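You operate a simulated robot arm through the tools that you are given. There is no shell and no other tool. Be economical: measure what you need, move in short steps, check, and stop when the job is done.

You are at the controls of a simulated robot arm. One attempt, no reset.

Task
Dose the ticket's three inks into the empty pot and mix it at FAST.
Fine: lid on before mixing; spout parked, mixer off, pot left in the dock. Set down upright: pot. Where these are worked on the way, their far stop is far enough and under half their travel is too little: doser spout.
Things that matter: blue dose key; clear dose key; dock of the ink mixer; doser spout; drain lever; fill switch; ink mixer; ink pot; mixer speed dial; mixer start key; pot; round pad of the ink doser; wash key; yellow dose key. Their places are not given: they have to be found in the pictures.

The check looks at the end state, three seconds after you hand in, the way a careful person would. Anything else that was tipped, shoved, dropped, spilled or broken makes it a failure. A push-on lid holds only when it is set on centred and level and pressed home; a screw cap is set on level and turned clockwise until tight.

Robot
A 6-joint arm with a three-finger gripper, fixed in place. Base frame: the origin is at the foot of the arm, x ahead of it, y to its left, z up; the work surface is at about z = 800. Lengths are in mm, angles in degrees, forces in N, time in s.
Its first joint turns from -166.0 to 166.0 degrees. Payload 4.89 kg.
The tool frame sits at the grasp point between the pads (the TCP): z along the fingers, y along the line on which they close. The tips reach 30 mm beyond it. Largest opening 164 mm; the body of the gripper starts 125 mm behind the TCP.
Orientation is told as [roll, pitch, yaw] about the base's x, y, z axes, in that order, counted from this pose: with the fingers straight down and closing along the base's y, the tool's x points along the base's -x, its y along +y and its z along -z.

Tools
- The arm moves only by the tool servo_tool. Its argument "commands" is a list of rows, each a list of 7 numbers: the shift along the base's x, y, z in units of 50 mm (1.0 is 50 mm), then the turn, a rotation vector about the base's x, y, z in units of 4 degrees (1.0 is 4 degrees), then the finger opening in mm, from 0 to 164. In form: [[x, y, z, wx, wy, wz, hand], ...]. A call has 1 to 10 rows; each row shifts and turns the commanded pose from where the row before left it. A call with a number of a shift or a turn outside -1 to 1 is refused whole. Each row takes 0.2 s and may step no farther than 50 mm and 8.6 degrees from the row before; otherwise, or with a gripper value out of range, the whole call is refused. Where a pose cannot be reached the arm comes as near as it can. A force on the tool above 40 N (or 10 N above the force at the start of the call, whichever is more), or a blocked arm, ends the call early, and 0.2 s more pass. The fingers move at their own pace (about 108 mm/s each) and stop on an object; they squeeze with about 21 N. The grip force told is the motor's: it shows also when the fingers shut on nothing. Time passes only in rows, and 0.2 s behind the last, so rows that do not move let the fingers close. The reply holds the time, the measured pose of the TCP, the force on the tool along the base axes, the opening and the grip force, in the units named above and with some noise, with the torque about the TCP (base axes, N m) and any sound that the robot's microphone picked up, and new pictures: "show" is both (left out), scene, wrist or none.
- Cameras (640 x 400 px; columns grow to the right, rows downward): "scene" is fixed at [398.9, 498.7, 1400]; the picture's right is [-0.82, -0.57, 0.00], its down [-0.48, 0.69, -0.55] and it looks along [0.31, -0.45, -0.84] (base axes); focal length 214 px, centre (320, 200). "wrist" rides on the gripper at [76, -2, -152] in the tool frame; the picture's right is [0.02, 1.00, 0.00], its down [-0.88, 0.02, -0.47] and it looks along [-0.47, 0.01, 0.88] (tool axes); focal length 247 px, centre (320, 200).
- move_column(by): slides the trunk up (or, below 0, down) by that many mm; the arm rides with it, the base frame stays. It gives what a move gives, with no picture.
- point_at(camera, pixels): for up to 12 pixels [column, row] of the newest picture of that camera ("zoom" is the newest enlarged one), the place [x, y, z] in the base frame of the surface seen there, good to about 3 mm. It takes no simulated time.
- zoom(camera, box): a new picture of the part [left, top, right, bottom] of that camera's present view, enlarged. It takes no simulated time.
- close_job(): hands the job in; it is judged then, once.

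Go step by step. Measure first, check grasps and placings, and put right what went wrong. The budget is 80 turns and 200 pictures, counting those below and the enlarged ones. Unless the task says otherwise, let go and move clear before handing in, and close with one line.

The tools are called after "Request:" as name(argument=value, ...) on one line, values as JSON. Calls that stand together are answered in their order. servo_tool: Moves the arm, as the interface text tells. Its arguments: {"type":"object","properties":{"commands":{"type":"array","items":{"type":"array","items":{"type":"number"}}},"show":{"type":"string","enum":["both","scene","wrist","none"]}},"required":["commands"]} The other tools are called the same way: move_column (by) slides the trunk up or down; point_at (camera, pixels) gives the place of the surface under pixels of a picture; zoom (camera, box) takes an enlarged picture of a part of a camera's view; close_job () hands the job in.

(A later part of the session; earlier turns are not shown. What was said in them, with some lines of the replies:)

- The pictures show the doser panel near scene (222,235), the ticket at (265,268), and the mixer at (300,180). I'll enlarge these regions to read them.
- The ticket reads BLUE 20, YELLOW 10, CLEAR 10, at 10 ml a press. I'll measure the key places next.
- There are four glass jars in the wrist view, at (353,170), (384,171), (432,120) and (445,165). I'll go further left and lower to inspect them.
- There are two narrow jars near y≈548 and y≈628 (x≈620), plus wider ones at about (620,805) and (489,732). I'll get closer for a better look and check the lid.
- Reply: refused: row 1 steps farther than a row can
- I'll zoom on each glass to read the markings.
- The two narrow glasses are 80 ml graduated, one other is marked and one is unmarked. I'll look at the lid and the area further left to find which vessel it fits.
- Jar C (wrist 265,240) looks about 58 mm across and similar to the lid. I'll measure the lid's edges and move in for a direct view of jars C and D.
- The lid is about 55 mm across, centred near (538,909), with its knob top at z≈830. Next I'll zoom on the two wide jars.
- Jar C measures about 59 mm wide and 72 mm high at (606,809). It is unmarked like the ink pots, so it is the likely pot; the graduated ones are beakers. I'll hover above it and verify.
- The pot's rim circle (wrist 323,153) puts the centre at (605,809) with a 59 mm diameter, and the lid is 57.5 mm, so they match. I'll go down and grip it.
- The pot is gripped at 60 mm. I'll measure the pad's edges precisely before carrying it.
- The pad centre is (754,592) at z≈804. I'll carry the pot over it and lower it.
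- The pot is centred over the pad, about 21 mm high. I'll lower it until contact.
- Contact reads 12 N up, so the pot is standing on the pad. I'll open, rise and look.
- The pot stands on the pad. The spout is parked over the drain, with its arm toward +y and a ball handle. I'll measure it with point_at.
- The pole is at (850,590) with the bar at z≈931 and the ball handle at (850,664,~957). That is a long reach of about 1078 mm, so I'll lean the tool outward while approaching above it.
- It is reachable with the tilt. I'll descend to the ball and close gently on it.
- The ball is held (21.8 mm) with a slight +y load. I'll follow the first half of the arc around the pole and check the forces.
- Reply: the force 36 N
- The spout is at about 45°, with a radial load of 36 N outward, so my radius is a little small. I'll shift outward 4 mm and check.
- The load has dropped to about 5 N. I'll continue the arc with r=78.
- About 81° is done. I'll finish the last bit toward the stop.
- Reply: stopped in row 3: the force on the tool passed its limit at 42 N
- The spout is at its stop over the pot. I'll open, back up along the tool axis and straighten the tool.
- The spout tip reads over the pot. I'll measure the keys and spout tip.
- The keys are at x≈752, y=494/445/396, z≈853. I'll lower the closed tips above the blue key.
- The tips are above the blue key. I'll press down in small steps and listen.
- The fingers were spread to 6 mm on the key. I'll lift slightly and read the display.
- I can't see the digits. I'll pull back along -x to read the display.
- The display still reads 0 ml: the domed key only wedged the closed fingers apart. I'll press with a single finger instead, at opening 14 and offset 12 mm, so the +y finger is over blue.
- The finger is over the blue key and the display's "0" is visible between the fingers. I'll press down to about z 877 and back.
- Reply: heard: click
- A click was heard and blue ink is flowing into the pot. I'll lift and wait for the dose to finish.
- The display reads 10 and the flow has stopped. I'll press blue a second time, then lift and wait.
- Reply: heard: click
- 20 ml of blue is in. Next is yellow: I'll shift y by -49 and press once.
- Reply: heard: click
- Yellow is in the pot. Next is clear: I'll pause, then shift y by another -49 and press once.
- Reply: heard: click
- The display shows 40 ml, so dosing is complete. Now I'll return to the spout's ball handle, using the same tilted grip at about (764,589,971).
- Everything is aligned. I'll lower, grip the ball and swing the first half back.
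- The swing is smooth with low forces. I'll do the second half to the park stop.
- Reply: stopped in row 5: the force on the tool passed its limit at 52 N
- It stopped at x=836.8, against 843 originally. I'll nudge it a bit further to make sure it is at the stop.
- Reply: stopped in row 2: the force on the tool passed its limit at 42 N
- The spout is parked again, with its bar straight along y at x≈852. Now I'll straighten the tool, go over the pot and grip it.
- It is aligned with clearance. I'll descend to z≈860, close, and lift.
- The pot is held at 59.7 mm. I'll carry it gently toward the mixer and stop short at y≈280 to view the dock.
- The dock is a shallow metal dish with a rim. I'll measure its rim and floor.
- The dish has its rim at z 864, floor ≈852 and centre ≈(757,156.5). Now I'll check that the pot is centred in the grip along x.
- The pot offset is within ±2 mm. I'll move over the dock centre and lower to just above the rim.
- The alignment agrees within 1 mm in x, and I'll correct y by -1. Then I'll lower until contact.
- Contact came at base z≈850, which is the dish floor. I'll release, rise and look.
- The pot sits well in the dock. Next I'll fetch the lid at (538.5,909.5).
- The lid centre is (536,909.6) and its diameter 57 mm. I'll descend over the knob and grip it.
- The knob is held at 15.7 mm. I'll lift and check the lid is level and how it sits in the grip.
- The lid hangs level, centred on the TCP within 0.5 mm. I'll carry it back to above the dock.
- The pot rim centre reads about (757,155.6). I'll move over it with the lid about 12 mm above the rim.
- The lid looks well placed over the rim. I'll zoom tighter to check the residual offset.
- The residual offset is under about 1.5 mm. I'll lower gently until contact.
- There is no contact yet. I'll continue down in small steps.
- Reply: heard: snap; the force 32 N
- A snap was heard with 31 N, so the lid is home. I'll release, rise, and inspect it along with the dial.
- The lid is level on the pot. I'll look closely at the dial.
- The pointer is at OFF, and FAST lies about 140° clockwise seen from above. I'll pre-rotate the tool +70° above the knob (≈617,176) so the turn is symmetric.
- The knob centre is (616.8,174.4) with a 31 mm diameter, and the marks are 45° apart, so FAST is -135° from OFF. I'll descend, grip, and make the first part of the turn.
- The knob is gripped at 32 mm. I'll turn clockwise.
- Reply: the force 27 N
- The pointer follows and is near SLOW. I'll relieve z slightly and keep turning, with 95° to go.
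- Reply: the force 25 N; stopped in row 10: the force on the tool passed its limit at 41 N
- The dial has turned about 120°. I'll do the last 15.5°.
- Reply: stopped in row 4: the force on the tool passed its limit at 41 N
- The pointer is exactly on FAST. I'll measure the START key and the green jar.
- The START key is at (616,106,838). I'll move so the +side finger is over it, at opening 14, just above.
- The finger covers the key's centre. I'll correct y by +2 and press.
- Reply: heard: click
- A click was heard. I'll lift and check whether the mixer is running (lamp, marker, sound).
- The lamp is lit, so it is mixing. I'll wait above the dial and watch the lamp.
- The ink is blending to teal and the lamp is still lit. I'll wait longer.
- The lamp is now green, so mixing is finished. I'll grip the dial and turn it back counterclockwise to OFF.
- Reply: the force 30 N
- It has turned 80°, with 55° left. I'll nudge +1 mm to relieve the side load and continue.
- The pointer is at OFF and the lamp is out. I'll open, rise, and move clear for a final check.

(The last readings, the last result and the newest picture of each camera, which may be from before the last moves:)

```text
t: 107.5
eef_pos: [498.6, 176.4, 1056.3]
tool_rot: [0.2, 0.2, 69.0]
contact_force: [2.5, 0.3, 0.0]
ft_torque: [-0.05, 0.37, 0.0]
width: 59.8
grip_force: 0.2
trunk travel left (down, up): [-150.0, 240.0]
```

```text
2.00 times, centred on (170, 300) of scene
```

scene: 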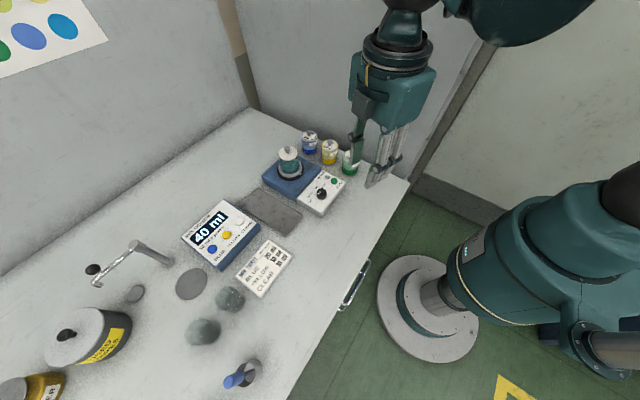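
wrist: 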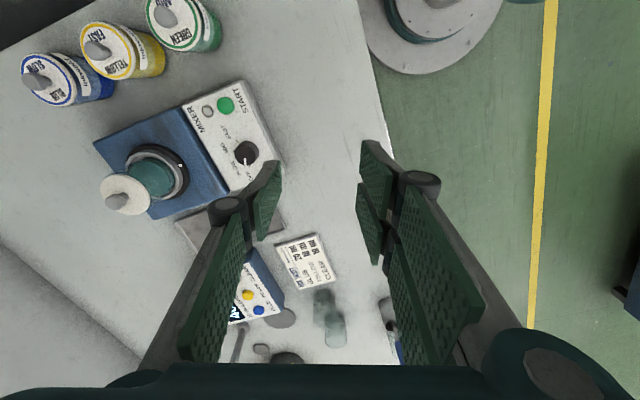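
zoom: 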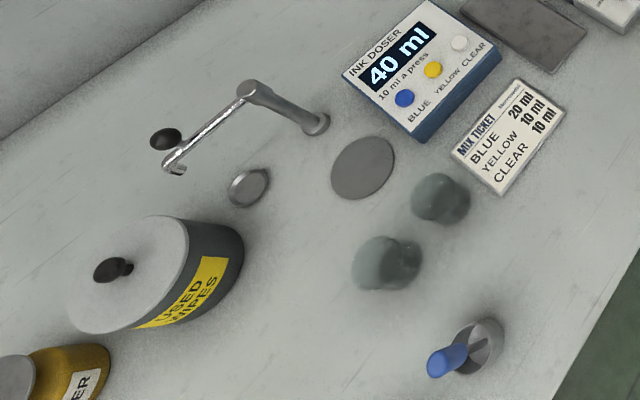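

The pictures show the pot lidded in the dock with evenly mixed ink, the dial at OFF with the lamp dark, the spout parked, and nothing else disturbed. I'll hand in.

Request:
close_job()

```text
The job is handed in.
```

The ticket's inks (blue 20 ml, yellow 10 ml, clear 10 ml) are dosed and mixed at FAST with the lid on; the pot is in the dock, the spout is parked, the mixer is off, and the job is handed in.
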